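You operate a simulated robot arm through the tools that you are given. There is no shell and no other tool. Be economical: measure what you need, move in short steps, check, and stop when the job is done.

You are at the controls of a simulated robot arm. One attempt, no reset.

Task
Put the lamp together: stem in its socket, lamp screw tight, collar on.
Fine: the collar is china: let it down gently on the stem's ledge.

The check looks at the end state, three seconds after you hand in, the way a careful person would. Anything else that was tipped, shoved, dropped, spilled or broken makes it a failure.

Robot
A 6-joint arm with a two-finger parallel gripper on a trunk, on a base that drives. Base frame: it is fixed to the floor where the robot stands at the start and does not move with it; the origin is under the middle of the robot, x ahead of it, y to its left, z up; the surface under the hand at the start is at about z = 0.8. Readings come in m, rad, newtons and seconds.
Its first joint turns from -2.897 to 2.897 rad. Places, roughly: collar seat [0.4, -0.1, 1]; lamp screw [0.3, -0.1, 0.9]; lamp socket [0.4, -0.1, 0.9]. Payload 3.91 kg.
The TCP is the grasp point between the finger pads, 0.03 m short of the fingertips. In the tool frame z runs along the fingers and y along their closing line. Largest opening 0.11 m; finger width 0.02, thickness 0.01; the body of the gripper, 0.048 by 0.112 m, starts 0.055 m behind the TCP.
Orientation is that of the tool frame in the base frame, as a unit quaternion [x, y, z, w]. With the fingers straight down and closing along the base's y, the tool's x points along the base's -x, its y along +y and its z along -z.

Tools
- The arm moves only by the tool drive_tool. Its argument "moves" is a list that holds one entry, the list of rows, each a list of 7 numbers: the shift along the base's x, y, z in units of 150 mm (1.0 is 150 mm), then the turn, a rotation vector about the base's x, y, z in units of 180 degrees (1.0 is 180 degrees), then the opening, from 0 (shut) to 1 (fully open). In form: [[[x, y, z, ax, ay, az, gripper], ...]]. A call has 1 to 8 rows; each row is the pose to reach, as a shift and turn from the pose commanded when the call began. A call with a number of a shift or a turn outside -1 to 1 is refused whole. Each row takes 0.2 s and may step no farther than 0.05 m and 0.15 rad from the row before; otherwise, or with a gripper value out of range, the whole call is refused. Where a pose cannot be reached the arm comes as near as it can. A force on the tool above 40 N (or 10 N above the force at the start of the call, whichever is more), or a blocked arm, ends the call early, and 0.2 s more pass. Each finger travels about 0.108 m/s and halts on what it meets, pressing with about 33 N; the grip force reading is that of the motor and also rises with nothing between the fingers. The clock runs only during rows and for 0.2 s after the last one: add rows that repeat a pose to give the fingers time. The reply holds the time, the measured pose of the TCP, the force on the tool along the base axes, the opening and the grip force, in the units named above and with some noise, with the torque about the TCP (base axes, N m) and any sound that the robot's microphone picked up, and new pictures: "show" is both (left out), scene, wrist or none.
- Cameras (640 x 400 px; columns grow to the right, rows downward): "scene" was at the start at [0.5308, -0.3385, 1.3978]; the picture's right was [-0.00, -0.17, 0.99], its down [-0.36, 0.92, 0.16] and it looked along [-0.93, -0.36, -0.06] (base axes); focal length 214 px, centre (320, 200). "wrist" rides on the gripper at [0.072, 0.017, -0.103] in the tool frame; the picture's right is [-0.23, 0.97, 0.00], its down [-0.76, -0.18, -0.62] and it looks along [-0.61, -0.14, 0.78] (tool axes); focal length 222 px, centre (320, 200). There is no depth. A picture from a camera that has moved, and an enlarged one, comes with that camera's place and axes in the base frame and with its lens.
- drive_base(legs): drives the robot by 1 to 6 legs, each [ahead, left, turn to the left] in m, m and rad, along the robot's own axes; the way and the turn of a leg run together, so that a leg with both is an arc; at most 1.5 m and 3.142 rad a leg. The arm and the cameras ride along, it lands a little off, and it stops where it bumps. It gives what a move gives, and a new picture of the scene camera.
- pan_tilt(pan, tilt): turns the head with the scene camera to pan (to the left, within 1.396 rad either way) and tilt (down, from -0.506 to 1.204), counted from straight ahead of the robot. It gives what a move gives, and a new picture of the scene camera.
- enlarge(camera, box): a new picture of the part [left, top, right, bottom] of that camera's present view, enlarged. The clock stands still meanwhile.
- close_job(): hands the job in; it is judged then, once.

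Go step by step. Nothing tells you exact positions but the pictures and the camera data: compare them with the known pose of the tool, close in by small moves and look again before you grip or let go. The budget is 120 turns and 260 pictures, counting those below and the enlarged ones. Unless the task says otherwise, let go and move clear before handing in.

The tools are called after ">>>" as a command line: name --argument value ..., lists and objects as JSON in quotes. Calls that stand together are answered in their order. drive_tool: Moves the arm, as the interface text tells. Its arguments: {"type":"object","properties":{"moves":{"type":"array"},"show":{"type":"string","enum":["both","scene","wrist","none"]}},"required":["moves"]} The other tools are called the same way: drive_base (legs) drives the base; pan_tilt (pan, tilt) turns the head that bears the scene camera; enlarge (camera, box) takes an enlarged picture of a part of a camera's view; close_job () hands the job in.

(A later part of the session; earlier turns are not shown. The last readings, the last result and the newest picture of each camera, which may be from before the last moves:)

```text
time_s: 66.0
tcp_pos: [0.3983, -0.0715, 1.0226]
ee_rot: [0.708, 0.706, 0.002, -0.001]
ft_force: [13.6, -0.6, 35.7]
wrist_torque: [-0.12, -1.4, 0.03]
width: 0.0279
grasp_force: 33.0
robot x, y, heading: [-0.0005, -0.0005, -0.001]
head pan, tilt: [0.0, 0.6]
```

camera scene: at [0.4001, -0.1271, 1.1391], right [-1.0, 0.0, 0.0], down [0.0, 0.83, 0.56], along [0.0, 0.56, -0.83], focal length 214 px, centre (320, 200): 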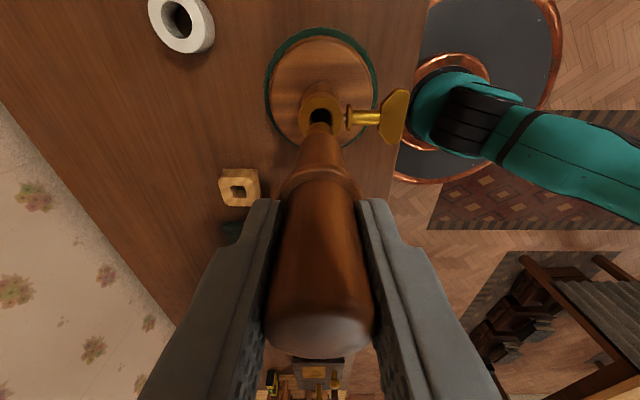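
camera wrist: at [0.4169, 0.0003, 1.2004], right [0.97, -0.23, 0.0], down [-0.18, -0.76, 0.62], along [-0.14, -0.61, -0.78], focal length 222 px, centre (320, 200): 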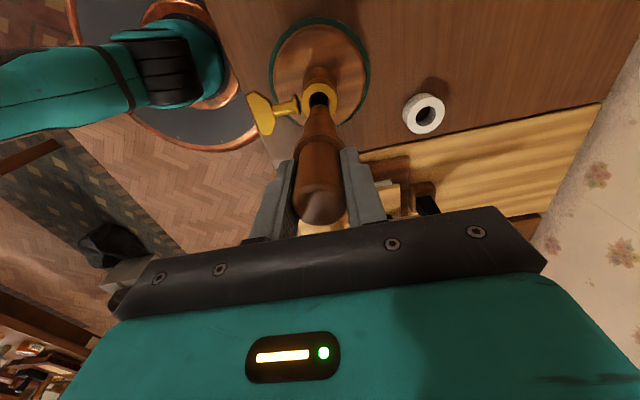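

The contact behaves like a flat floor: its centre moves with the load, and there's no drop anywhere. The depth of 24–25 mm also matches the height of the brass cup, with the screw at its middle. So the tenon has bottomed in the cup. I'll relieve the load, release upright and go up.

>>> drive_tool --moves '[[[0.006, 0, 0.006, 0, 0, 0, 0.1], [0.006, 0, 0.006, 0, 0, 0, 0.1]]]' --show "none"

>>> drive_tool --moves '[[[0, 0, 0, 0, 0, 0, 0.3], [0, 0, 0, 0, 0, 0, 0.6], [0, 0, 0, 0, 0, 0, 0.6], [0, 0, 0.2, 0, 0, 0, 0.6], [0, 0, 0.45, 0, 0, 0, 0.6], [0, 0, 0.7, 0, 0, 0, 0.6], [0, 0, 0.95, 0, 0, 0, 0.6], [0, 0, 0.95, 0, 0, 0, 0.6]]]' --show "both"

>>> enlarge --camera "scene" --box '[240, 60, 400, 160]'

```text
time_s: 66.6
tcp_pos: [0.3997, -0.0722, 1.0226]
ee_rot: [0.707, 0.707, 0.002, -0.001]
ft_force: [5.3, -0.8, 15.4]
wrist_torque: [-0.11, -0.56, -0.01]
width: 0.0278
grasp_force: 32.6
robot x, y, heading: [-0.0031, 0.0031, -0.0]
head pan, tilt: [0.0, 0.6]
```

```text
time_s: 68.4
tcp_pos: [0.3987, -0.0725, 1.1669]
ee_rot: [0.706, 0.708, 0.002, 0.0]
ft_force: [-0.6, -0.5, 0.5]
wrist_torque: [-0.03, 0.03, 0.01]
width: 0.066
grasp_force: 0.0
robot x, y, heading: [-0.0016, 0.0027, 0.001]
head pan, tilt: [0.0, 0.6]
camera scene: at [0.3994, -0.1262, 1.2071], right [-1.0, 0.0, 0.0], down [0.0, 0.82, 0.57], along [0.0, 0.57, -0.82], focal length 214 px, centre (320, 200)
camera wrist: at [0.4162, 0.001, 1.2688], right [0.97, -0.23, 0.0], down [-0.18, -0.76, 0.62], along [-0.14, -0.6, -0.78], focal length 222 px, centre (320, 200)
```

scene: 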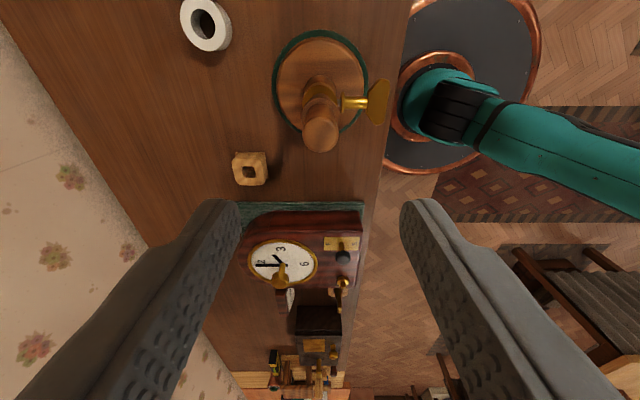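
wrist: 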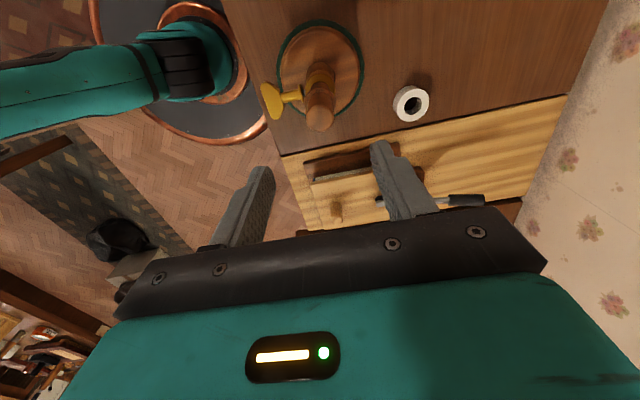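

```text
4.00 times, centred on (320, 110) of scene
camera zoom: at [0.3994, -0.1262, 1.2071], right [-1.0, 0.0, 0.0], down [0.0, 0.82, 0.57], along [0.0, 0.57, -0.82], focal length 858 px, centre (320, 560)
```

zoom: 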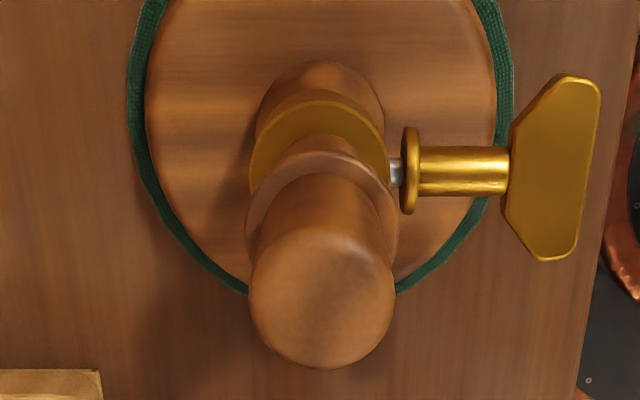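

The stem stands in the cup. The wing screw's axis is at about y -0.072, z 0.909, and the wing plate spans x 0.31 to 0.34, tilted about 25°. To turn it I need the tool horizontal, pointing +x, so I'll back the base off 0.38 m first.

>>> drive_base --legs '[[-0.38, 0, 0]]'

```text
time_s: 70.8
tcp_pos: [0.0216, -0.0708, 1.1654]
ee_rot: [0.706, 0.708, 0.002, -0.002]
ft_force: [-1.2, 0.5, -0.3]
wrist_torque: [-0.01, -0.01, -0.01]
width: 0.0659
grasp_force: 0.0
robot x, y, heading: [-0.3807, -0.007, 0.004]
head pan, tilt: [0.0, 0.6]
camera scene: at [0.021, -0.1253, 1.2068], right [-1.0, 0.0, 0.0], down [0.0, 0.82, 0.57], along [0.0, 0.57, -0.82], focal length 214 px, centre (320, 200)
```

scene: 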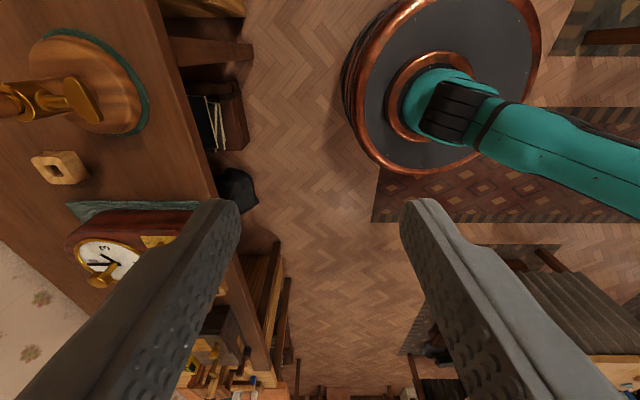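

Backed off. Now I'll turn the wrist (yaw +154.5°), then pitch to horizontal.

>>> drive_tool --moves '[[[0, 0, 0, 0, 0, 0.047, 0.6], [0, 0, 0, 0, 0, 0.094, 0.6], [0, 0, 0, 0, 0, 0.141, 0.6], [0, 0, 0, 0, 0, 0.188, 0.6], [0, 0, 0, 0, 0, 0.235, 0.6], [0, 0, 0, 0, 0, 0.282, 0.6], [0, 0, 0, 0, 0, 0.329, 0.6], [0, 0, 0, 0, 0, 0.376, 0.6]]]' --show "none"

>>> drive_tool --moves '[[[0, 0, 0, 0, 0, 0.047, 0.6], [0, 0, 0, 0, 0, 0.094, 0.6], [0, 0, 0, 0, 0, 0.141, 0.6], [0, 0, 0, 0, 0, 0.188, 0.6], [0, 0, 0, 0, 0, 0.235, 0.6], [0, 0, 0, 0, 0, 0.282, 0.6], [0, 0, 0, 0, 0, 0.329, 0.6], [0, 0, 0, 0, 0, 0.376, 0.6]]]' --show "none"

>>> drive_tool --moves '[[[0, 0, 0, 0, 0, 0.047, 0.6], [0, 0, 0, 0, 0, 0.094, 0.6], [0, 0, 0, 0, 0, 0.106, 0.6]]]' --show "none"

>>> drive_tool --moves '[[[0, 0, 0, 0, -0.047, 0, 0.6], [0, 0, 0, 0, -0.094, 0, 0.6], [0, 0, 0, 0, -0.141, 0, 0.6], [0, 0, 0, 0, -0.188, 0, 0.6], [0, 0, 0, 0, -0.235, 0, 0.6], [0, 0, 0, 0, -0.282, 0, 0.6]]]' --show "none"

>>> drive_tool --moves '[[[0, 0, 0, 0, -0.047, 0, 0.6], [0, 0, 0, 0, -0.094, 0, 0.6], [0, 0, 0, 0, -0.141, 0, 0.6], [0, 0, 0, 0, -0.188, 0, 0.6], [0, 0, 0, 0, -0.218, 0, 0.6], [0, 0, 0, 0, -0.218, 0, 0.6]]]'

```text
time_s: 72.6
tcp_pos: [0.0214, -0.0706, 1.1662]
ee_rot: [0.191, 0.982, 0.002, -0.002]
ft_force: [0.0, -0.3, 0.2]
wrist_torque: [-0.03, 0.0, -0.01]
width: 0.0659
grasp_force: 0.1
robot x, y, heading: [-0.3781, -0.0019, 0.004]
head pan, tilt: [0.0, 0.6]
```

```text
time_s: 74.4
tcp_pos: [0.0204, -0.0713, 1.1643]
ee_rot: [-0.387, 0.922, 0.0, -0.002]
ft_force: [-1.3, 0.2, 0.3]
wrist_torque: [-0.03, 0.02, -0.03]
width: 0.0658
grasp_force: 0.0
robot x, y, heading: [-0.3799, -0.0003, 0.002]
head pan, tilt: [0.0, 0.6]
```

```text
time_s: 75.2
tcp_pos: [0.0208, -0.0701, 1.1656]
ee_rot: [-0.534, 0.845, 0.0, -0.002]
ft_force: [-0.7, -0.2, 0.1]
wrist_torque: [0.03, 0.01, 0.04]
width: 0.0662
grasp_force: 0.0
robot x, y, heading: [-0.3753, -0.0002, 0.002]
head pan, tilt: [0.0, 0.6]
```

```text
time_s: 76.6
tcp_pos: [0.0208, -0.0708, 1.1653]
ee_rot: [-0.482, 0.765, -0.229, 0.36]
ft_force: [0.7, 0.0, 0.1]
wrist_torque: [0.01, 0.01, -0.02]
width: 0.0661
grasp_force: 0.1
robot x, y, heading: [-0.3774, -0.0033, 0.007]
head pan, tilt: [0.0, 0.6]
```

```text
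time_s: 78.0
tcp_pos: [0.0208, -0.0714, 1.1642]
ee_rot: [-0.378, 0.598, -0.378, 0.597]
ft_force: [0.3, 0.7, -0.4]
wrist_torque: [-0.02, 0.0, -0.02]
width: 0.0662
grasp_force: 0.0
robot x, y, heading: [-0.3776, -0.0039, 0.0]
head pan, tilt: [0.0, 0.6]
camera scene: at [-0.0206, -0.0207, 1.1887], right [0.0, -0.43, 0.9], down [-0.57, -0.74, -0.35], along [0.82, -0.51, -0.24], focal length 214 px, centre (320, 200)
camera wrist: at [-0.083, -0.128, 1.1185], right [0.0, 0.62, -0.78], down [-0.62, 0.61, 0.49], along [0.78, 0.49, 0.39], focal length 222 px, centre (320, 200)
```

scene: 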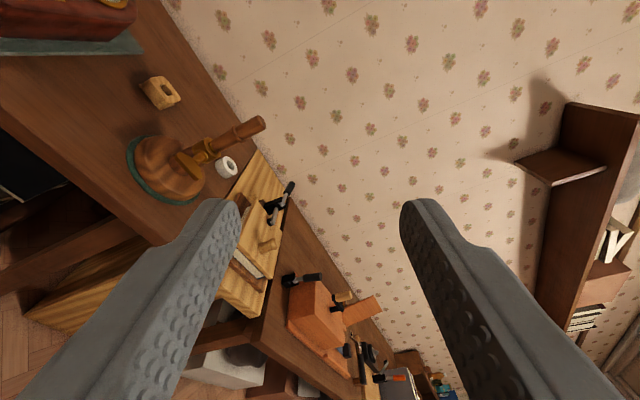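
wrist: 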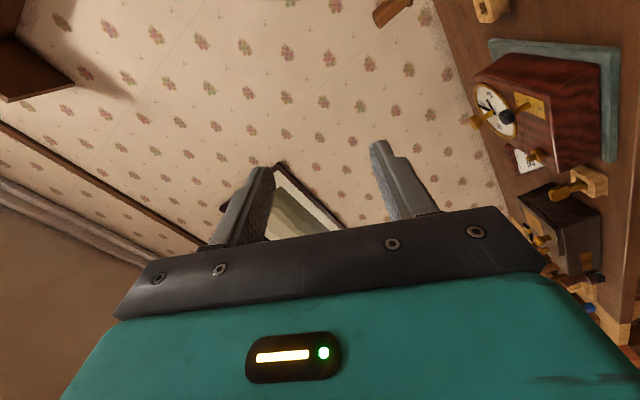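

The tool points +x. I'll lower to the screw's height, staying clear of the bench, and look straight ahead.

>>> drive_tool --moves '[[[0.05, 0, -0.3, 0, 0, 0, 0.6], [0.1, 0, -0.6, 0, 0, 0, 0.6], [0.15, 0, -0.9, 0, 0, 0, 0.6], [0.15, 0, -1, 0, 0, 0, 0.6]]]' --show "none"

>>> drive_tool --moves '[[[0.15, 0, -0.25, 0, 0, 0, 0.6], [0.3, 0, -0.5, 0, 0, 0, 0.6], [0.45, 0, -0.7, 0, 0, 0, 0.6], [0.6, 0, -0.7, 0, 0, 0, 0.6], [0.6, 0, -0.7, 0, 0, 0, 0.6]]]' --show "none"

>>> pan_tilt --pan 0 --tilt 0.4

>>> enlarge --camera "scene" --box '[220, 120, 420, 245]'

```text
time_s: 79.0
tcp_pos: [0.0228, -0.0757, 1.0427]
ee_rot: [-0.378, 0.601, -0.376, 0.596]
ft_force: [-0.1, 0.2, -0.1]
wrist_torque: [0.02, 0.01, -0.03]
width: 0.0662
grasp_force: 0.1
out of reach, approached as far as the arm can: row 3, 4
robot x, y, heading: [-0.3813, 0.0006, 0.004]
head pan, tilt: [0.0, 0.6]
```

```text
time_s: 80.2
tcp_pos: [0.0114, -0.0855, 1.0278]
ee_rot: [-0.379, 0.6, -0.377, 0.595]
ft_force: [-0.1, -1.1, 0.3]
wrist_torque: [0.01, 0.01, 0.0]
width: 0.0658
grasp_force: 0.1
out of reach, approached as far as the arm can: row 1, 2, 3, 4, 5
robot x, y, heading: [-0.3769, 0.0013, 0.004]
head pan, tilt: [0.0, 0.6]
```

```text
time_s: 80.9
tcp_pos: [0.0127, -0.0863, 1.026]
ee_rot: [-0.379, 0.601, -0.375, 0.596]
ft_force: [-0.8, -0.6, -0.4]
wrist_torque: [0.0, 0.03, -0.02]
width: 0.0661
grasp_force: 0.1
robot x, y, heading: [-0.3749, 0.0002, 0.001]
head pan, tilt: [0.0, 0.4]
camera scene: at [-0.0245, -0.02, 1.0592], right [0.01, -0.43, 0.9], down [-0.39, -0.83, -0.39], along [0.92, -0.35, -0.18], focal length 214 px, centre (320, 200)
```

scene: 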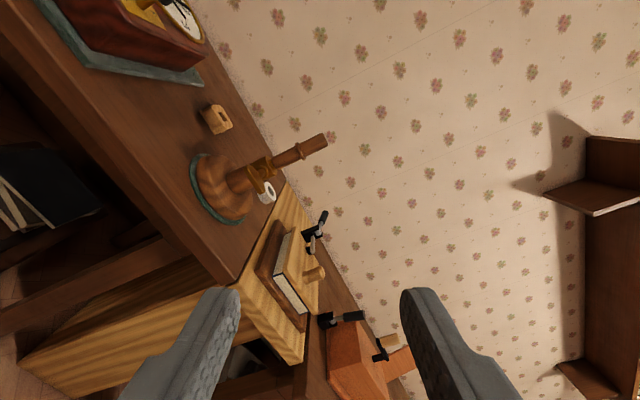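

```text
3.20 times, centred on (320, 182) of scene
camera zoom: at [-0.0245, -0.02, 1.0592], right [0.01, -0.43, 0.9], down [-0.39, -0.83, -0.39], along [0.92, -0.35, -0.18], focal length 686 px, centre (320, 256)
```

zoom: 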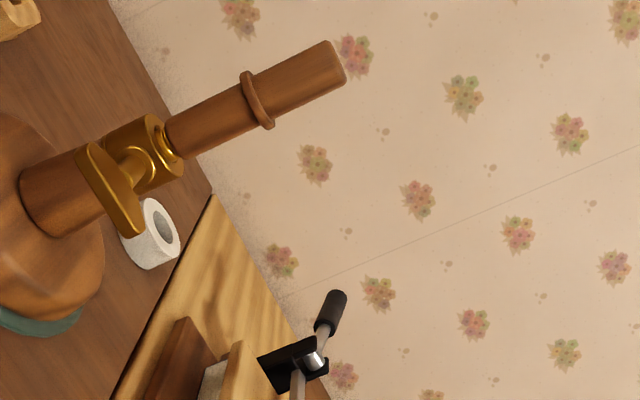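

From this end-on view the wing plate is horizontal. The hand hit its reach limit close in and low, so I'll move forward at height, level the roll (another -25.5°), then go down.

>>> drive_tool --moves '[[[0.2, 0.05, 0.15, 0, 0, 0, 0.6], [0.4, 0.1, 0.2, 0, 0, 0, 0.6], [0.6, 0.1, 0.2, 0, 0, 0, 0.6], [0.8, 0.1, 0.2, -0.03, 0, 0, 0.6], [1, 0.1, 0.2, -0.06, 0, 0, 0.6], [1, 0.1, 0.2, -0.1, 0, 0, 0.6], [1, 0.1, 0.2, -0.142, 0, 0, 0.6], [1, 0.1, 0.2, -0.142, 0, 0, 0.6]]]' --show "none"

>>> drive_tool --moves '[[[0.03, 0, -0.25, 0, 0, 0, 0.6], [0.05, 0, -0.5, 0, 0, 0, 0.6], [0.05, 0, -0.7, 0, 0, 0, 0.6], [0.05, 0, -0.7, 0, 0, 0, 0.6]]]' --show "scene"

```text
time_s: 82.7
tcp_pos: [0.1171, -0.0342, 1.1351]
ee_rot: [-0.515, 0.526, -0.483, 0.475]
ft_force: [0.3, -1.1, 0.5]
wrist_torque: [0.0, -0.01, -0.01]
width: 0.0659
grasp_force: 0.1
out of reach, approached as far as the arm can: row 1, 2, 3, 4, 5, 6, 7
robot x, y, heading: [-0.3763, 0.002, 0.002]
head pan, tilt: [0.0, 0.4]
```

```text
time_s: 83.7
tcp_pos: [0.0991, -0.0288, 1.0988]
ee_rot: [-0.52, 0.536, -0.476, 0.465]
ft_force: [0.6, 0.1, 0.9]
wrist_torque: [-0.01, 0.02, -0.02]
width: 0.0659
grasp_force: 0.1
out of reach, approached as far as the arm can: row 1, 2, 3, 4
robot x, y, heading: [-0.3772, 0.0001, 0.006]
head pan, tilt: [0.0, 0.4]
camera scene: at [0.0646, 0.0456, 1.1038], right [0.11, -0.01, 0.99], down [-0.41, -0.91, 0.04], along [0.9, -0.41, -0.11], focal length 214 px, centre (320, 200)
```

scene: 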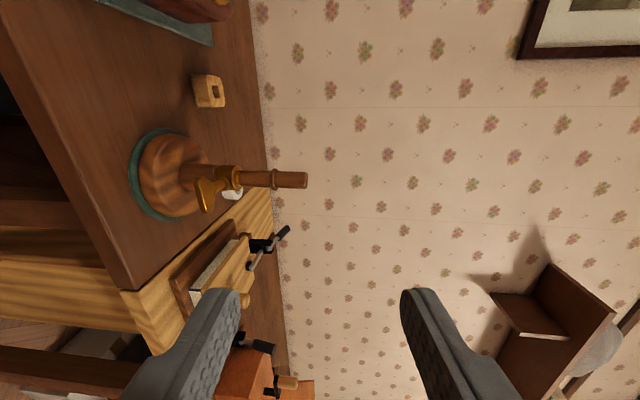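

The low commands near the robot were unreachable and have piled up in the commanded pose. I'll bring the command back up into free space, then travel out at height before lowering.

>>> drive_tool --moves '[[[-0.2, 0, 0.2, 0, 0, 0, 0.6], [-0.4, 0, 0.4, 0, 0, 0, 0.6], [-0.6, 0, 0.6, 0, 0, 0, 0.6], [-0.8, 0, 0.8, 0, 0, 0, 0.6], [-0.95, 0, 1, 0, 0, 0, 0.6]]]' --show "none"

>>> drive_tool --moves '[[[0, -0.05, 0.25, 0, 0, 0, 0.6], [0, -0.1, 0.5, 0, 0, 0, 0.6], [0, -0.1, 0.75, 0, 0, 0, 0.6], [0, -0.1, 1, 0, 0, 0, 0.6]]]' --show "none"

>>> drive_tool --moves '[[[0, 0, 0.2, 0, 0, 0, 0.6], [0, 0, 0.3, 0, 0, 0, 0.6], [0, 0, 0.3, 0, 0, 0, 0.6]]]' --show "none"

```text
time_s: 84.9
tcp_pos: [-0.0405, -0.0248, 1.2533]
ee_rot: [-0.52, 0.536, -0.476, 0.465]
ft_force: [0.6, 0.1, -1.0]
wrist_torque: [0.01, 0.0, 0.01]
width: 0.066
grasp_force: 0.1
robot x, y, heading: [-0.3789, -0.0011, 0.002]
head pan, tilt: [0.0, 0.4]
```

```text
time_s: 85.9
tcp_pos: [-0.0396, -0.0402, 1.4021]
ee_rot: [-0.519, 0.535, -0.477, 0.466]
ft_force: [-0.7, 0.0, -0.1]
wrist_torque: [-0.02, 0.01, -0.01]
width: 0.066
grasp_force: 0.0
robot x, y, heading: [-0.3806, -0.0022, 0.003]
head pan, tilt: [0.0, 0.4]
```

```text
time_s: 86.7
tcp_pos: [-0.0394, -0.0409, 1.4482]
ee_rot: [-0.519, 0.535, -0.477, 0.465]
ft_force: [0.0, -0.3, -0.6]
wrist_torque: [0.01, -0.02, 0.01]
width: 0.0661
grasp_force: 0.1
robot x, y, heading: [-0.3799, -0.0014, 0.007]
head pan, tilt: [0.0, 0.4]
```

The command now tracks the real pose. I'll correct the orientation and travel outward at height.

>>> drive_tool --moves '[[[0.25, 0, -0.1, -0.0013, -0.0357, 0.0089, 0.6], [0.5, -0.05, -0.2, -0.0013, -0.0357, 0.0089, 0.6], [0.75, -0.1, -0.3, -0.0013, -0.0357, 0.0089, 0.6], [1, -0.2, -0.4, -0.0013, -0.0357, 0.0089, 0.6]]]' --show "none"

>>> drive_tool --moves '[[[0.25, 0, -0.2, 0, 0, 0, 0.6], [0.5, 0, -0.4, 0, 0, 0, 0.6], [0.75, 0, -0.6, 0, 0, 0, 0.6], [0.92, 0, -0.8, 0, 0, 0, 0.6], [0.92, 0, -0.8, 0, 0, 0, 0.6]]]' --show "scene"

```text
time_s: 87.7
tcp_pos: [0.1095, -0.0705, 1.3872]
ee_rot: [-0.499, 0.499, -0.501, 0.501]
ft_force: [-0.9, 0.0, 0.2]
wrist_torque: [0.01, 0.05, 0.0]
width: 0.0663
grasp_force: 0.0
robot x, y, heading: [-0.3802, -0.0021, 0.007]
head pan, tilt: [0.0, 0.4]
```

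```text
time_s: 88.9
tcp_pos: [0.2508, -0.0701, 1.2675]
ee_rot: [-0.5, 0.501, -0.499, 0.5]
ft_force: [-0.6, 0.8, 0.8]
wrist_torque: [0.0, 0.02, 0.01]
width: 0.066
grasp_force: 0.1
robot x, y, heading: [-0.3801, 0.0011, 0.005]
head pan, tilt: [0.0, 0.4]
camera scene: at [0.2121, 0.0023, 1.2677], right [0.0, 0.0, 1.0], down [-0.39, -0.92, 0.0], along [0.92, -0.39, 0.0], focal length 214 px, centre (320, 200)
```

scene: 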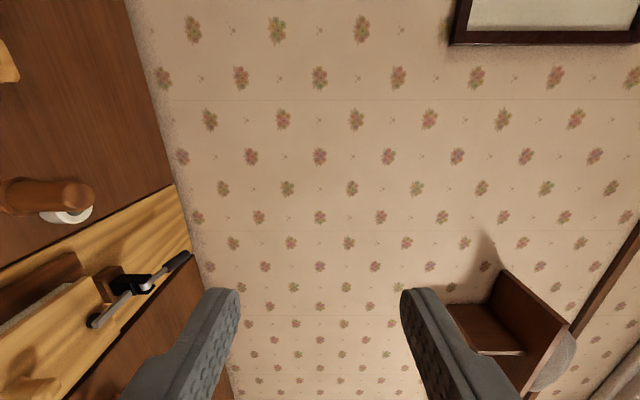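

Reachable here. I'll lower straight down in stages at x = 0.25, clear of the wing's outer end.

>>> drive_tool --moves '[[[0, 0, -0.3, 0, 0, 0, 0.6], [0, 0, -0.6, 0, 0, 0, 0.6], [0, 0, -0.9, 0, 0, 0, 0.6], [0, 0, -0.9, 0, 0, 0, 0.6]]]' --show "none"

>>> drive_tool --moves '[[[0, 0, -0.3, 0, 0, 0, 0.6], [0, 0, -0.6, 0, 0, 0, 0.6], [0, 0, -0.6, 0, 0, 0, 0.6]]]' --show "scene"

```text
time_s: 89.9
tcp_pos: [0.2294, -0.0691, 1.1823]
ee_rot: [-0.507, 0.546, -0.487, 0.456]
ft_force: [0.4, -0.3, 0.4]
wrist_torque: [-0.04, 0.02, -0.01]
width: 0.0661
grasp_force: 0.1
out of reach, approached as far as the arm can: row 1, 2, 3, 4
robot x, y, heading: [-0.3804, -0.0027, 0.008]
head pan, tilt: [0.0, 0.4]
```

```text
time_s: 90.9
tcp_pos: [0.2466, -0.102, 1.0514]
ee_rot: [-0.406, 0.561, -0.504, 0.516]
ft_force: [-0.1, -1.0, -0.3]
wrist_torque: [0.02, 0.0, 0.0]
width: 0.0661
grasp_force: 0.0
out of reach, approached as far as the arm can: row 1, 2
robot x, y, heading: [-0.3763, -0.0003, -0.001]
head pan, tilt: [0.0, 0.4]
stopped in row 3: the arm was blocked; the commanded pose is now the measured one
camera scene: at [0.2195, -0.0245, 1.0623], right [-0.07, -0.16, 0.98], down [-0.51, -0.84, -0.17], along [0.86, -0.51, -0.03], focal length 214 px, centre (320, 200)
```

scene: 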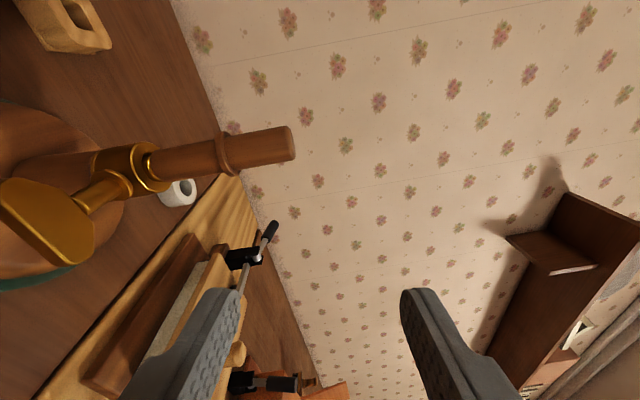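

The arm blocked while being forced low at this radius. I'll raise it and restore the orientation, then back the base off more so the arm reaches flatter.

>>> drive_tool --moves '[[[-0.1, 0, 0.3, 0, 0, 0, 0.6], [-0.15, 0, 0.6, 0, 0, 0, 0.6], [-0.2, 0, 0.9, 0, 0, 0, 0.6], [-0.2, 0, 1, 0, 0, 0, 0.6]]]' --show "none"

>>> drive_tool --moves '[[[0, 0, 0.3, 0, 0, 0, 0.6], [0, 0, 0.5, 0, 0, 0, 0.6], [0, 0, 0.5, 0, 0, 0, 0.6]]]' --show "scene"

```text
time_s: 91.9
tcp_pos: [0.2163, -0.1013, 1.2013]
ee_rot: [-0.407, 0.561, -0.504, 0.515]
ft_force: [-0.1, 0.0, 0.3]
wrist_torque: [-0.04, 0.0, -0.01]
width: 0.066
grasp_force: 0.0
robot x, y, heading: [-0.3814, -0.0028, -0.001]
head pan, tilt: [0.0, 0.4]
```

```text
time_s: 92.7
tcp_pos: [0.2155, -0.1015, 1.275]
ee_rot: [-0.407, 0.56, -0.503, 0.517]
ft_force: [0.0, 0.7, 0.0]
wrist_torque: [0.03, -0.01, 0.02]
width: 0.0659
grasp_force: 0.0
robot x, y, heading: [-0.3798, -0.0048, 0.004]
head pan, tilt: [0.0, 0.4]
camera scene: at [0.1889, -0.0247, 1.2878], right [-0.07, -0.16, 0.98], down [-0.51, -0.84, -0.17], along [0.86, -0.51, -0.03], focal length 214 px, centre (320, 200)
```

scene: 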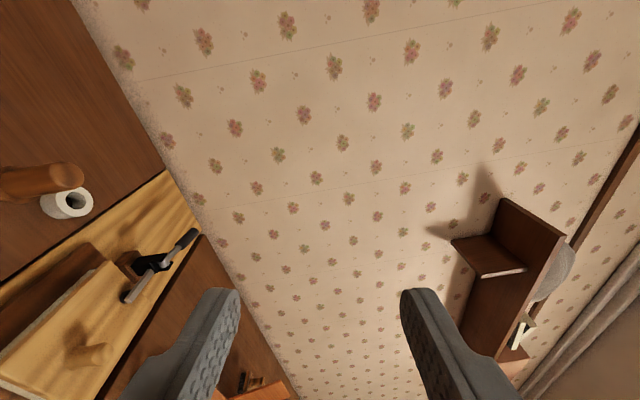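

Tool-horizontal along the arm's own radial line looks like the wrist's singular spot. I'll shift the base sideways to the left so the arm comes in diagonally and the wrist is well bent.

>>> drive_base --legs '[[0, 0.35, 0]]'

```text
time_s: 95.0
tcp_pos: [0.2144, 0.2466, 1.2769]
ee_rot: [-0.406, 0.561, -0.503, 0.517]
ft_force: [0.6, -0.1, 0.6]
wrist_torque: [0.01, 0.0, 0.02]
width: 0.0661
grasp_force: 0.0
robot x, y, heading: [-0.3793, 0.3455, 0.003]
head pan, tilt: [0.0, 0.4]
camera scene: at [0.1877, 0.3232, 1.2874], right [-0.07, -0.16, 0.98], down [-0.51, -0.84, -0.17], along [0.86, -0.51, -0.03], focal length 214 px, centre (320, 200)
```

scene: 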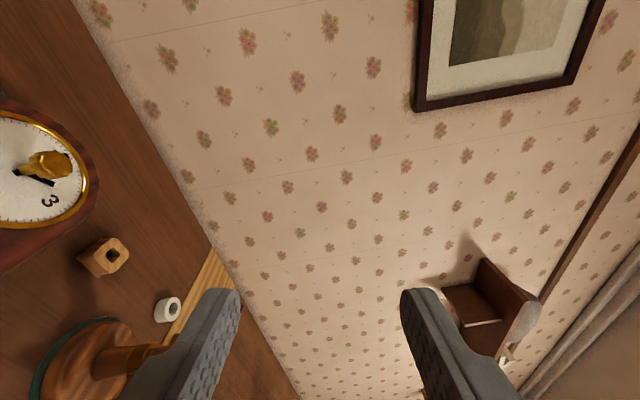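

I'll move the hand back to the lamp's y and square the orientation.

>>> drive_tool --moves '[[[0, -0.32, 0, 0, 0, 0, 0.6], [0, -0.64, 0, 0, 0, 0, 0.6], [0, -0.96, 0, 0, 0, 0, 0.6], [0, -1, 0, 0, 0, 0, 0.6]]]' --show "none"

>>> drive_tool --moves '[[[0, -0.3, 0, -0.018, 0.0057, 0.015, 0.6], [0, -0.6, 0, -0.036, 0.0114, 0.03, 0.6], [0, -0.9, 0, -0.054, 0.017, 0.045, 0.6], [0, -1, 0, -0.054, 0.017, 0.045, 0.6], [0, -1, 0, -0.054, 0.017, 0.045, 0.6]]]' --show "none"

>>> drive_tool --moves '[[[0, -0.1, -0.25, 0, 0, 0, 0.6], [0, -0.12, -0.5, 0, 0, 0, 0.6], [0, -0.12, -0.75, 0, 0, 0, 0.6], [0, -0.12, -0.75, 0, 0, 0, 0.6]]]' --show "scene"

```text
time_s: 96.0
tcp_pos: [0.2147, 0.096, 1.2762]
ee_rot: [-0.406, 0.56, -0.504, 0.517]
ft_force: [0.2, 1.0, 0.1]
wrist_torque: [0.0, 0.03, -0.03]
width: 0.066
grasp_force: 0.1
robot x, y, heading: [-0.38, 0.3483, 0.0]
head pan, tilt: [0.0, 0.4]
```

```text
time_s: 97.2
tcp_pos: [0.2147, -0.0528, 1.2763]
ee_rot: [0.5, -0.5, 0.501, -0.499]
ft_force: [-1.1, 0.4, 0.3]
wrist_torque: [0.03, 0.02, 0.0]
width: 0.0658
grasp_force: 0.0
robot x, y, heading: [-0.3824, 0.3453, 0.005]
head pan, tilt: [0.0, 0.4]
```

```text
time_s: 98.2
tcp_pos: [0.2149, -0.0734, 1.1636]
ee_rot: [0.501, -0.499, 0.5, -0.5]
ft_force: [0.2, -0.3, -0.2]
wrist_torque: [-0.01, 0.01, 0.03]
width: 0.0663
grasp_force: 0.0
robot x, y, heading: [-0.3797, 0.3504, 0.002]
head pan, tilt: [0.0, 0.4]
camera scene: at [0.1775, 0.0002, 1.1634], right [0.0, 0.0, 1.0], down [-0.39, -0.92, 0.0], along [0.92, -0.39, 0.0], focal length 214 px, centre (320, 200)
```

scene: 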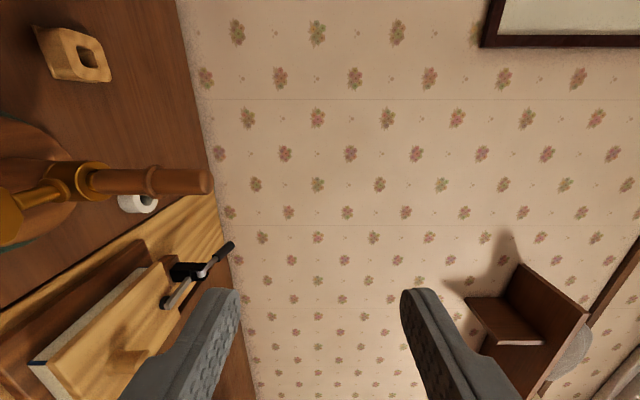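

The diagonal stance works. I'll continue down to the screw's height at x ≈ 0.215.

>>> drive_tool --moves '[[[0, 0, -0.3, 0, 0, 0, 0.6], [0, 0, -0.6, 0, 0, 0, 0.6], [0, 0, -0.9, 0, 0, 0, 0.6], [0, 0, -1, 0, 0, 0, 0.6]]]' --show "none"

>>> drive_tool --moves '[[[0, 0, -0.3, 0, 0, 0, 0.6], [0, 0, -0.6, 0, 0, 0, 0.6], [0, 0, -0.69, 0, 0, 0, 0.6], [0, 0, -0.69, 0, 0, 0, 0.6]]]' --show "both"

>>> enlarge --camera "scene" --box '[220, 100, 420, 300]'

```text
time_s: 99.2
tcp_pos: [0.2158, -0.0709, 1.0129]
ee_rot: [0.501, -0.5, 0.5, -0.499]
ft_force: [-0.2, 0.4, 0.3]
wrist_torque: [0.01, 0.01, -0.02]
width: 0.0661
grasp_force: 0.1
robot x, y, heading: [-0.3813, 0.3452, -0.001]
head pan, tilt: [0.0, 0.4]
```

```text
time_s: 100.2
tcp_pos: [0.2148, -0.0715, 0.9099]
ee_rot: [0.5, -0.5, 0.5, -0.499]
ft_force: [-0.5, -0.4, -0.4]
wrist_torque: [0.0, -0.03, 0.02]
width: 0.0662
grasp_force: 0.0
robot x, y, heading: [-0.3799, 0.3465, 0.005]
head pan, tilt: [0.0, 0.4]
camera scene: at [0.1776, 0.0012, 0.9098], right [0.0, 0.0, 1.0], down [-0.39, -0.92, 0.0], along [0.92, -0.39, 0.0], focal length 214 px, centre (320, 200)
camera wrist: at [0.1114, -0.1441, 0.8926], right [0.0, 0.23, -0.97], down [-0.62, 0.76, 0.18], along [0.78, 0.61, 0.14], focal length 222 px, centre (320, 200)
```

scene: 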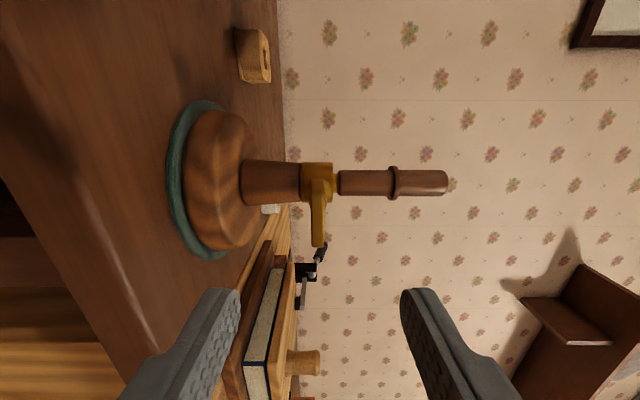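
wrist: 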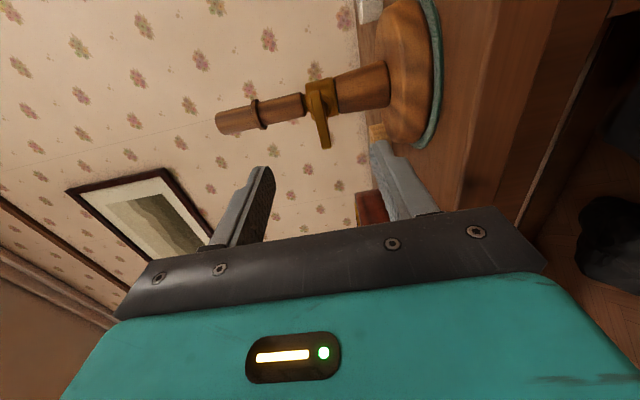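

```text
2.00 times, centred on (320, 200) of scene
camera zoom: at [0.1776, 0.0012, 0.9098], right [0.0, 0.0, 1.0], down [-0.39, -0.92, 0.0], along [0.92, -0.39, 0.0], focal length 429 px, centre (320, 200)
```

zoom: 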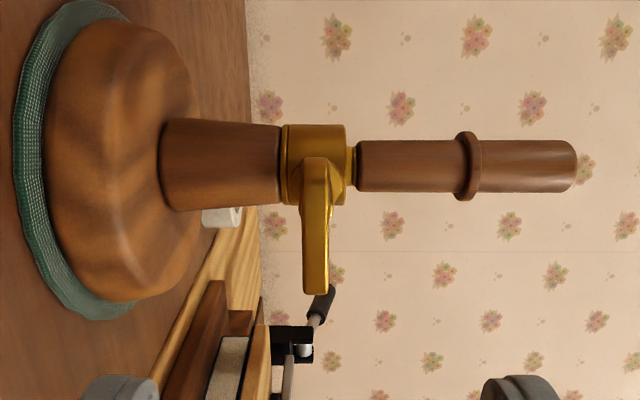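

Excellent level view: the wing is edge-on at z ≈ 0.908 and the stem is upright. I'll advance so the fingers straddle the wing plate, then look.

>>> drive_tool --moves '[[[0.2, 0, -0.01, 0, 0, 0, 0.4], [0.4, 0, -0.01, 0, 0, 0, 0.4], [0.52, 0, -0.01, 0, 0, 0, 0.4], [0.6, 0, -0.01, 0, 0, 0, 0.4], [0.6, 0, -0.01, 0, 0, 0, 0.4]]]' --show "both"

>>> enlarge --camera "scene" --box '[220, 180, 420, 380]'

```text
time_s: 101.4
tcp_pos: [0.306, -0.0724, 0.9083]
ee_rot: [0.501, -0.5, 0.5, -0.5]
ft_force: [0.4, 0.7, 0.8]
wrist_torque: [-0.01, 0.04, 0.0]
width: 0.044
grasp_force: 0.0
robot x, y, heading: [-0.3807, 0.3459, 0.001]
head pan, tilt: [0.0, 0.4]
camera scene: at [0.2675, 0.0017, 0.9084], right [0.0, 0.0, 1.0], down [-0.39, -0.92, 0.0], along [0.92, -0.39, 0.0], focal length 214 px, centre (320, 200)
camera wrist: at [0.2013, -0.1436, 0.8913], right [0.0, 0.23, -0.97], down [-0.62, 0.76, 0.18], along [0.78, 0.61, 0.14], focal length 222 px, centre (320, 200)
```

scene: 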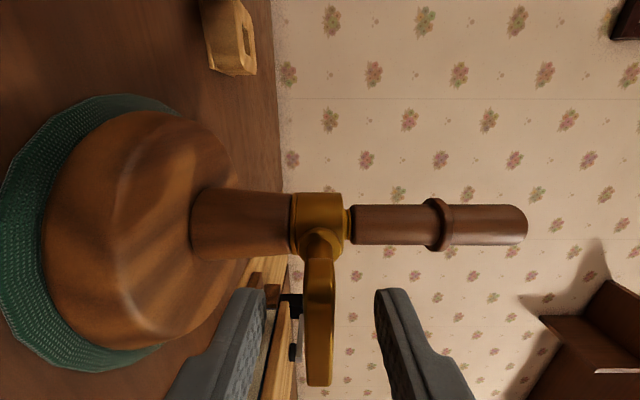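
wrist: 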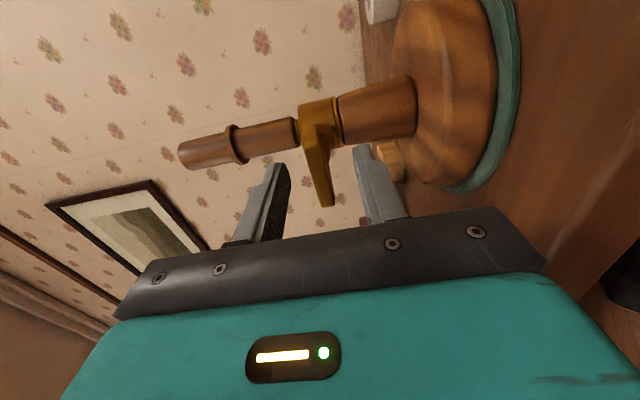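

```text
2.00 times, centred on (320, 280) of scene
camera zoom: at [0.2675, 0.0017, 0.9084], right [0.0, 0.0, 1.0], down [-0.39, -0.92, 0.0], along [0.92, -0.39, 0.0], focal length 429 px, centre (320, 40)
```

zoom: 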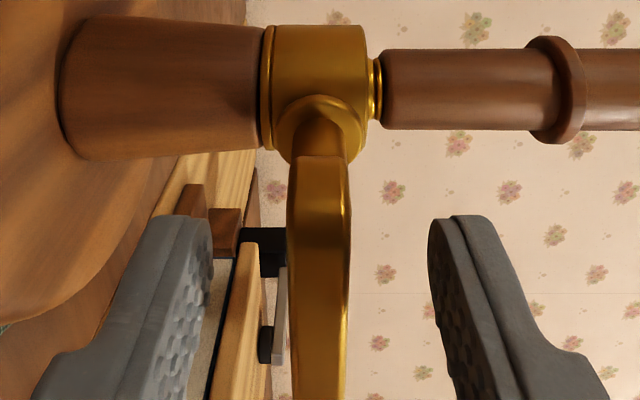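

The plate is centred between the fingers. I'll close on it.

>>> drive_tool --moves '[[[0, 0, 0, 0, 0, 0, 0.2], [0, 0, 0, 0, 0, 0, 0], [0, 0, 0, 0, 0, 0, 0], [0, 0, 0, 0, 0, 0, 0]]]' --show "scene"

```text
time_s: 102.4
tcp_pos: [0.3051, -0.071, 0.9076]
ee_rot: [0.501, -0.499, 0.5, -0.5]
ft_force: [-1.4, 1.6, -5.2]
wrist_torque: [0.09, 0.11, -0.12]
width: 0.0097
grasp_force: 44.9
robot x, y, heading: [-0.3816, 0.3456, 0.004]
head pan, tilt: [0.0, 0.4]
camera scene: at [0.2675, 0.0017, 0.9082], right [0.0, 0.0, 1.0], down [-0.39, -0.92, 0.0], along [0.92, -0.39, 0.0], focal length 214 px, centre (320, 200)
```

scene: 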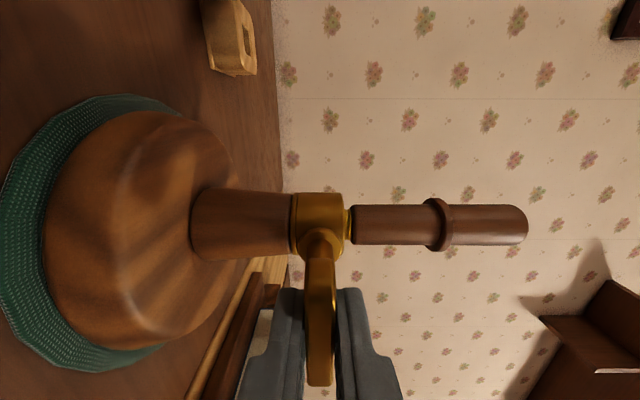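

Gripped. I'll turn clockwise as seen from the handle (+x), about 58°, watching torque.

>>> drive_tool --moves '[[[0, 0, -0.002, 0.04, 0, 0, 0], [0, 0, -0.002, 0.08, 0, 0, 0], [0, 0, -0.002, 0.12, 0, 0, 0], [0, 0, -0.002, 0.16, 0, 0, 0], [0, 0, -0.002, 0.2, 0, 0, 0], [0, 0, -0.002, 0.24, 0, 0, 0], [0, 0, -0.002, 0.28, 0, 0, 0], [0, 0, -0.002, 0.32, 0, 0, 0]]]' --show "scene"

```text
time_s: 104.2
tcp_pos: [0.3051, -0.0724, 0.9086]
ee_rot: [-0.198, 0.679, -0.198, 0.679]
ft_force: [3.0, -0.4, 7.1]
wrist_torque: [0.0, 0.49, -0.33]
width: 0.0098
grasp_force: 44.8
robot x, y, heading: [-0.383, 0.344, 0.005]
head pan, tilt: [0.0, 0.4]
camera scene: at [0.2674, -0.0326, 0.9707], right [0.0, -0.84, 0.54], down [-0.39, -0.49, -0.78], along [0.92, -0.21, -0.33], focal length 214 px, centre (320, 200)
```

scene: 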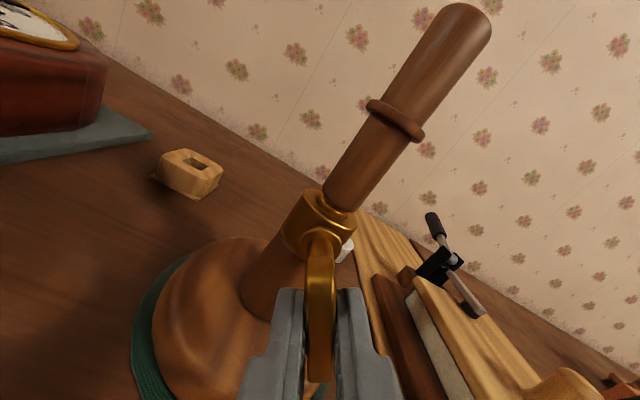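

It turns freely and draws inward, which is the tightening direction. I'll continue.

>>> drive_tool --moves '[[[0.002, 0, 0, 0.04, 0, 0, 0], [0.002, 0, 0, 0.08, 0, 0, 0], [0.003, 0, 0, 0.12, 0, 0, 0], [0.003, 0, 0, 0.16, 0, 0, 0], [0.003, 0, 0, 0.2, 0, 0, 0], [0.004, 0, 0, 0.24, 0, 0, 0], [0.004, 0, 0, 0.28, 0, 0, 0], [0.004, 0, 0, 0.32, 0, 0, 0]]]' --show "scene"

>>> drive_tool --moves '[[[0.001, 0, 0, 0.04, 0, 0, 0], [0.001, 0, 0, 0.08, 0, 0, 0], [0.002, 0, 0, 0.12, 0, 0, 0], [0.002, 0, 0, 0.16, 0, 0, 0], [0.003, 0, 0, 0.2, 0, 0, 0], [0.003, 0, 0, 0.24, 0, 0, 0], [0.003, 0, 0, 0.28, 0, 0, 0], [0.003, 0, 0, 0.32, 0, 0, 0]]]' --show "scene"

```text
time_s: 106.0
tcp_pos: [0.3042, -0.0723, 0.9088]
ee_rot: [0.155, 0.69, 0.155, 0.69]
ft_force: [3.3, -17.0, 15.9]
wrist_torque: [0.01, -0.4, -0.3]
width: 0.0097
grasp_force: 44.5
robot x, y, heading: [-0.3773, 0.3459, 0.003]
head pan, tilt: [0.0, 0.4]
camera scene: at [0.2674, -0.1036, 0.9751], right [0.0, -0.9, -0.43], down [-0.39, 0.39, -0.83], along [0.92, 0.16, -0.35], focal length 214 px, centre (320, 200)
```

scene: 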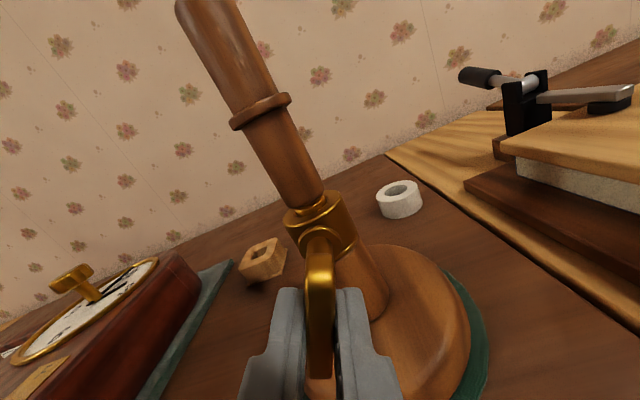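

```text
time_s: 107.8
tcp_pos: [0.305, -0.0717, 0.9077]
ee_rot: [0.468, 0.531, 0.467, 0.53]
ft_force: [-5.6, -28.7, 13.8]
wrist_torque: [-0.06, -0.38, -0.82]
width: 0.01
grasp_force: 45.0
robot x, y, heading: [-0.381, 0.3459, 0.005]
head pan, tilt: [0.0, 0.4]
camera scene: at [0.2674, -0.1452, 0.9175], right [0.0, -0.12, -0.99], down [-0.39, 0.91, -0.11], along [0.92, 0.39, -0.05], focal length 214 px, centre (320, 200)
```

scene: 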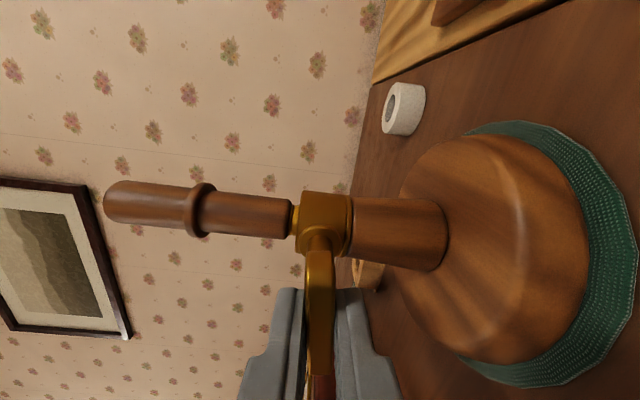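

That's about 173° with no turning resistance yet. Side force has built up because my hand axis is about 1 mm off, so I'll open, back off, rewind and regrip with the corrected centre.

>>> drive_tool --moves '[[[0, 0, 0, 0, 0, 0, 0.2], [0, 0, 0, 0, 0, 0, 0.4], [0, 0, 0, 0, 0, 0, 0.4], [-0.25, 0, 0, 0, 0, 0, 0.4], [-0.45, 0, 0, 0, 0, 0, 0.4], [-0.45, 0, 0, -0.045, 0, 0, 0.4], [-0.45, 0, 0, -0.09, 0, 0, 0.4], [-0.45, 0, 0, -0.135, 0, 0, 0.4]]]' --show "scene"

>>> drive_tool --moves '[[[0, 0, 0, -0.045, 0, 0, 0.4], [0, 0, 0, -0.09, 0, 0, 0.4], [0, 0, 0, -0.135, 0, 0, 0.4], [0, 0, 0, -0.18, 0, 0, 0.4], [0, 0, 0, -0.225, 0, 0, 0.4], [0, 0, 0, -0.27, 0, 0, 0.4], [0, 0, 0, -0.315, 0, 0, 0.4], [0, 0, 0, -0.36, 0, 0, 0.4]]]' --show "none"

>>> drive_tool --moves '[[[0, 0, 0, -0.045, 0, 0, 0.4], [0, 0, 0, -0.09, 0, 0, 0.4], [0, 0, 0, -0.135, 0, 0, 0.4], [0, 0, 0, -0.18, 0, 0, 0.4], [0, 0, 0, -0.225, 0, 0, 0.4], [0, 0, 0, -0.27, 0, 0, 0.4], [0, 0, 0, -0.315, 0, 0, 0.4], [0, 0, 0, -0.36, 0, 0, 0.4]]]' --show "none"

>>> drive_tool --moves '[[[0, 0, 0, -0.045, 0, 0, 0.4], [0, 0, 0, -0.09, 0, 0, 0.4], [0, 0, 0, -0.105, 0, 0, 0.4], [0, 0, 0, -0.105, 0, 0, 0.4]]]' --show "scene"

>>> enlarge --camera "scene" --box '[220, 130, 420, 300]'

```text
time_s: 109.6
tcp_pos: [0.2375, -0.0696, 0.9081]
ee_rot: [0.346, 0.618, 0.344, 0.617]
ft_force: [0.4, -0.2, 1.0]
wrist_torque: [-0.01, 0.0, 0.03]
width: 0.0441
grasp_force: 0.0
robot x, y, heading: [-0.3786, 0.3483, 0.001]
head pan, tilt: [0.0, 0.4]
camera scene: at [0.2007, -0.1339, 0.947], right [0.0, -0.53, -0.85], down [-0.39, 0.78, -0.48], along [0.92, 0.33, -0.21], focal length 214 px, centre (320, 200)
```

scene: 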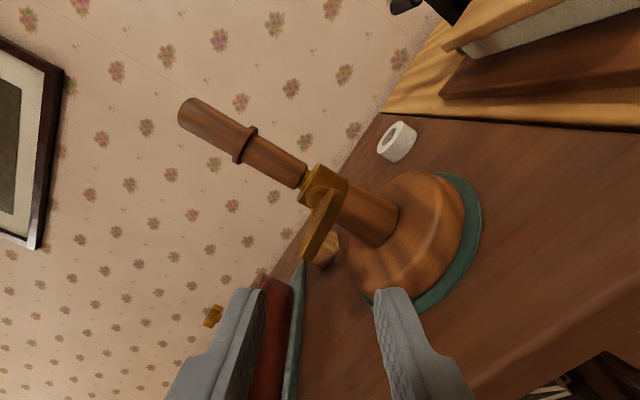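

```text
time_s: 111.4
tcp_pos: [0.2391, -0.0708, 0.9076]
ee_rot: [-0.04, 0.706, -0.041, 0.706]
ft_force: [0.4, -0.4, 0.2]
wrist_torque: [0.0, -0.02, 0.01]
width: 0.0441
grasp_force: 0.0
robot x, y, heading: [-0.3819, 0.3471, 0.004]
head pan, tilt: [0.0, 0.4]
```

```text
time_s: 113.2
tcp_pos: [0.2394, -0.072, 0.9088]
ee_rot: [-0.412, 0.574, -0.412, 0.575]
ft_force: [0.1, -0.3, -0.1]
wrist_torque: [-0.01, -0.03, 0.01]
width: 0.0441
grasp_force: 0.0
robot x, y, heading: [-0.3799, 0.3507, 0.005]
head pan, tilt: [0.0, 0.4]
```

```text
time_s: 114.2
tcp_pos: [0.2387, -0.0716, 0.9084]
ee_rot: [0.5, -0.5, 0.5, -0.5]
ft_force: [-0.9, -0.4, 0.2]
wrist_torque: [0.02, 0.0, 0.01]
width: 0.044
grasp_force: 0.0
robot x, y, heading: [-0.3806, 0.3471, 0.005]
head pan, tilt: [0.0, 0.4]
camera scene: at [0.2011, 0.0016, 0.9083], right [0.0, 0.0, 1.0], down [-0.39, -0.92, 0.0], along [0.92, -0.39, 0.0], focal length 214 px, centre (320, 200)
```

scene: 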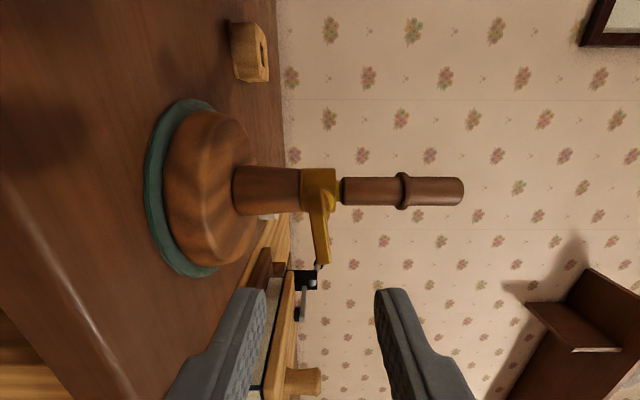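

```text
2.35 times, centred on (320, 215) of scene
camera zoom: at [0.2011, 0.0016, 0.9083], right [0.0, 0.0, 1.0], down [-0.39, -0.92, 0.0], along [0.92, -0.39, 0.0], focal length 505 px, centre (320, 165)
```

zoom: 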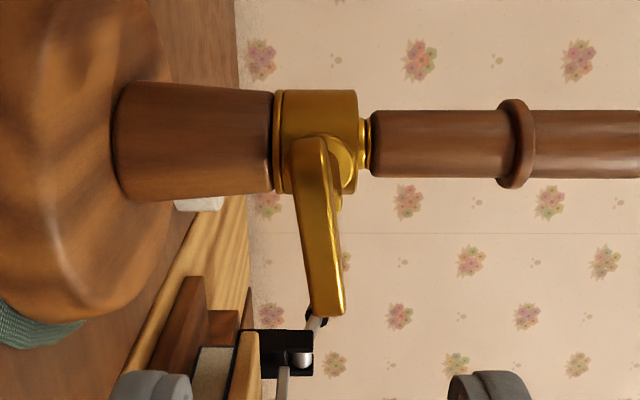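

The wing is now about 8° off horizontal. I'll match that roll, correct the centre, advance, regrip and turn again.

>>> drive_tool --moves '[[[0.1, -0.005, 0, -0.045, 0, 0, 0.4], [0.3, -0.005, 0, -0.045, 0, 0, 0.4], [0.45, -0.005, 0, -0.045, 0, 0, 0.4], [0.45, -0.005, 0, -0.045, 0, 0, 0.2], [0.45, -0.005, 0, -0.045, 0, 0, 0], [0.45, -0.005, 0, -0.045, 0, 0, 0], [0.45, -0.005, 0, -0.045, 0, 0, 0]]]' --show "scene"

>>> drive_tool --moves '[[[0, 0, 0, 0.045, 0, 0, 0], [0.001, 0, 0, 0.09, 0, 0, 0], [0.001, 0, 0, 0.135, 0, 0, 0], [0.002, 0, 0, 0.18, 0, 0, 0], [0.002, 0, 0, 0.225, 0, 0, 0], [0.003, 0, 0, 0.27, 0, 0, 0], [0.003, 0, 0, 0.315, 0, 0, 0], [0.003, 0, 0, 0.36, 0, 0, 0]]]' --show "none"

>>> drive_tool --moves '[[[0, 0, 0, 0.045, 0, 0, 0], [0.001, 0, 0, 0.09, 0, 0, 0], [0.001, 0, 0, 0.135, 0, 0, 0], [0.002, 0, 0, 0.18, 0, 0, 0], [0.002, 0, 0, 0.225, 0, 0, 0], [0.003, 0, 0, 0.27, 0, 0, 0], [0.003, 0, 0, 0.315, 0, 0, 0], [0.003, 0, 0, 0.36, 0, 0, 0]]]' --show "scene"

```text
time_s: 115.8
tcp_pos: [0.3062, -0.0727, 0.9071]
ee_rot: [0.534, -0.462, 0.535, -0.464]
ft_force: [4.1, -2.3, 7.1]
wrist_torque: [0.0, -0.12, -0.57]
width: 0.0099
grasp_force: 45.6
robot x, y, heading: [-0.3779, 0.3489, 0.0]
head pan, tilt: [0.0, 0.4]
camera scene: at [0.2687, 0.001, 0.8977], right [0.0, 0.14, 0.99], down [-0.39, -0.91, 0.13], along [0.92, -0.39, 0.06], focal length 214 px, centre (320, 200)
```

scene: 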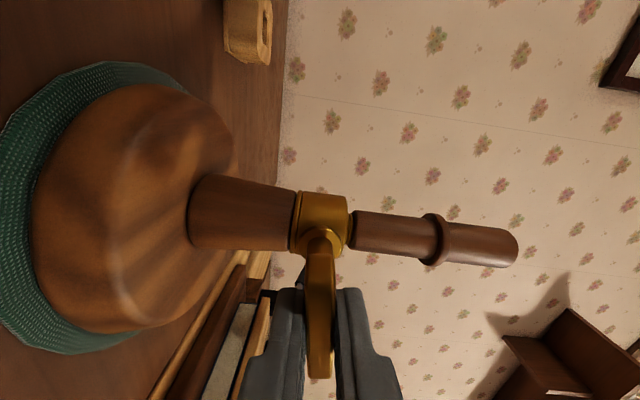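

```text
time_s: 117.6
tcp_pos: [0.3058, -0.0725, 0.9075]
ee_rot: [-0.203, 0.677, -0.204, 0.677]
ft_force: [15.8, -74.6, -1.5]
wrist_torque: [-20.72, -1.48, 1.71]
width: 0.0472
grasp_force: 43.9
robot x, y, heading: [-0.3771, 0.345, 0.003]
head pan, tilt: [0.0, 0.4]
```

```text
time_s: 118.5
tcp_pos: [0.308, -0.0624, 0.9203]
ee_rot: [-0.052, 0.699, -0.042, 0.712]
ft_force: [-29.7, 70.5, 10.4]
wrist_torque: [1.09, 0.68, 2.77]
width: 0.0373
grasp_force: 45.1
robot x, y, heading: [-0.3805, 0.3493, 0.008]
head pan, tilt: [0.0, 0.4]
stopped in row 4: the force on the tool passed its limit at 90 N (the readings are from after the stop); the commanded pose is now the measured one
camera scene: at [0.2697, -0.0531, 0.9922], right [0.01, -0.99, 0.13], down [-0.37, -0.13, -0.92], along [0.93, -0.04, -0.37], focal length 214 px, centre (320, 200)
```

scene: 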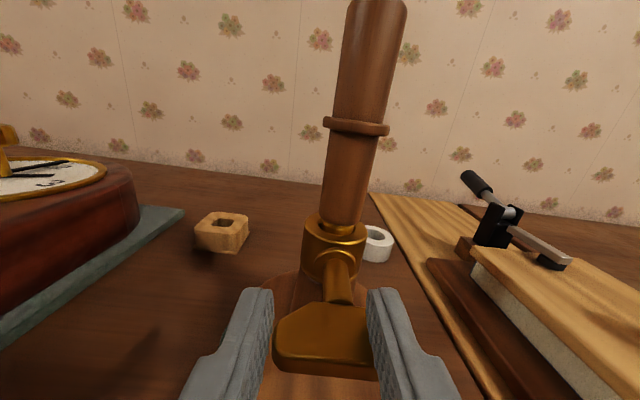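

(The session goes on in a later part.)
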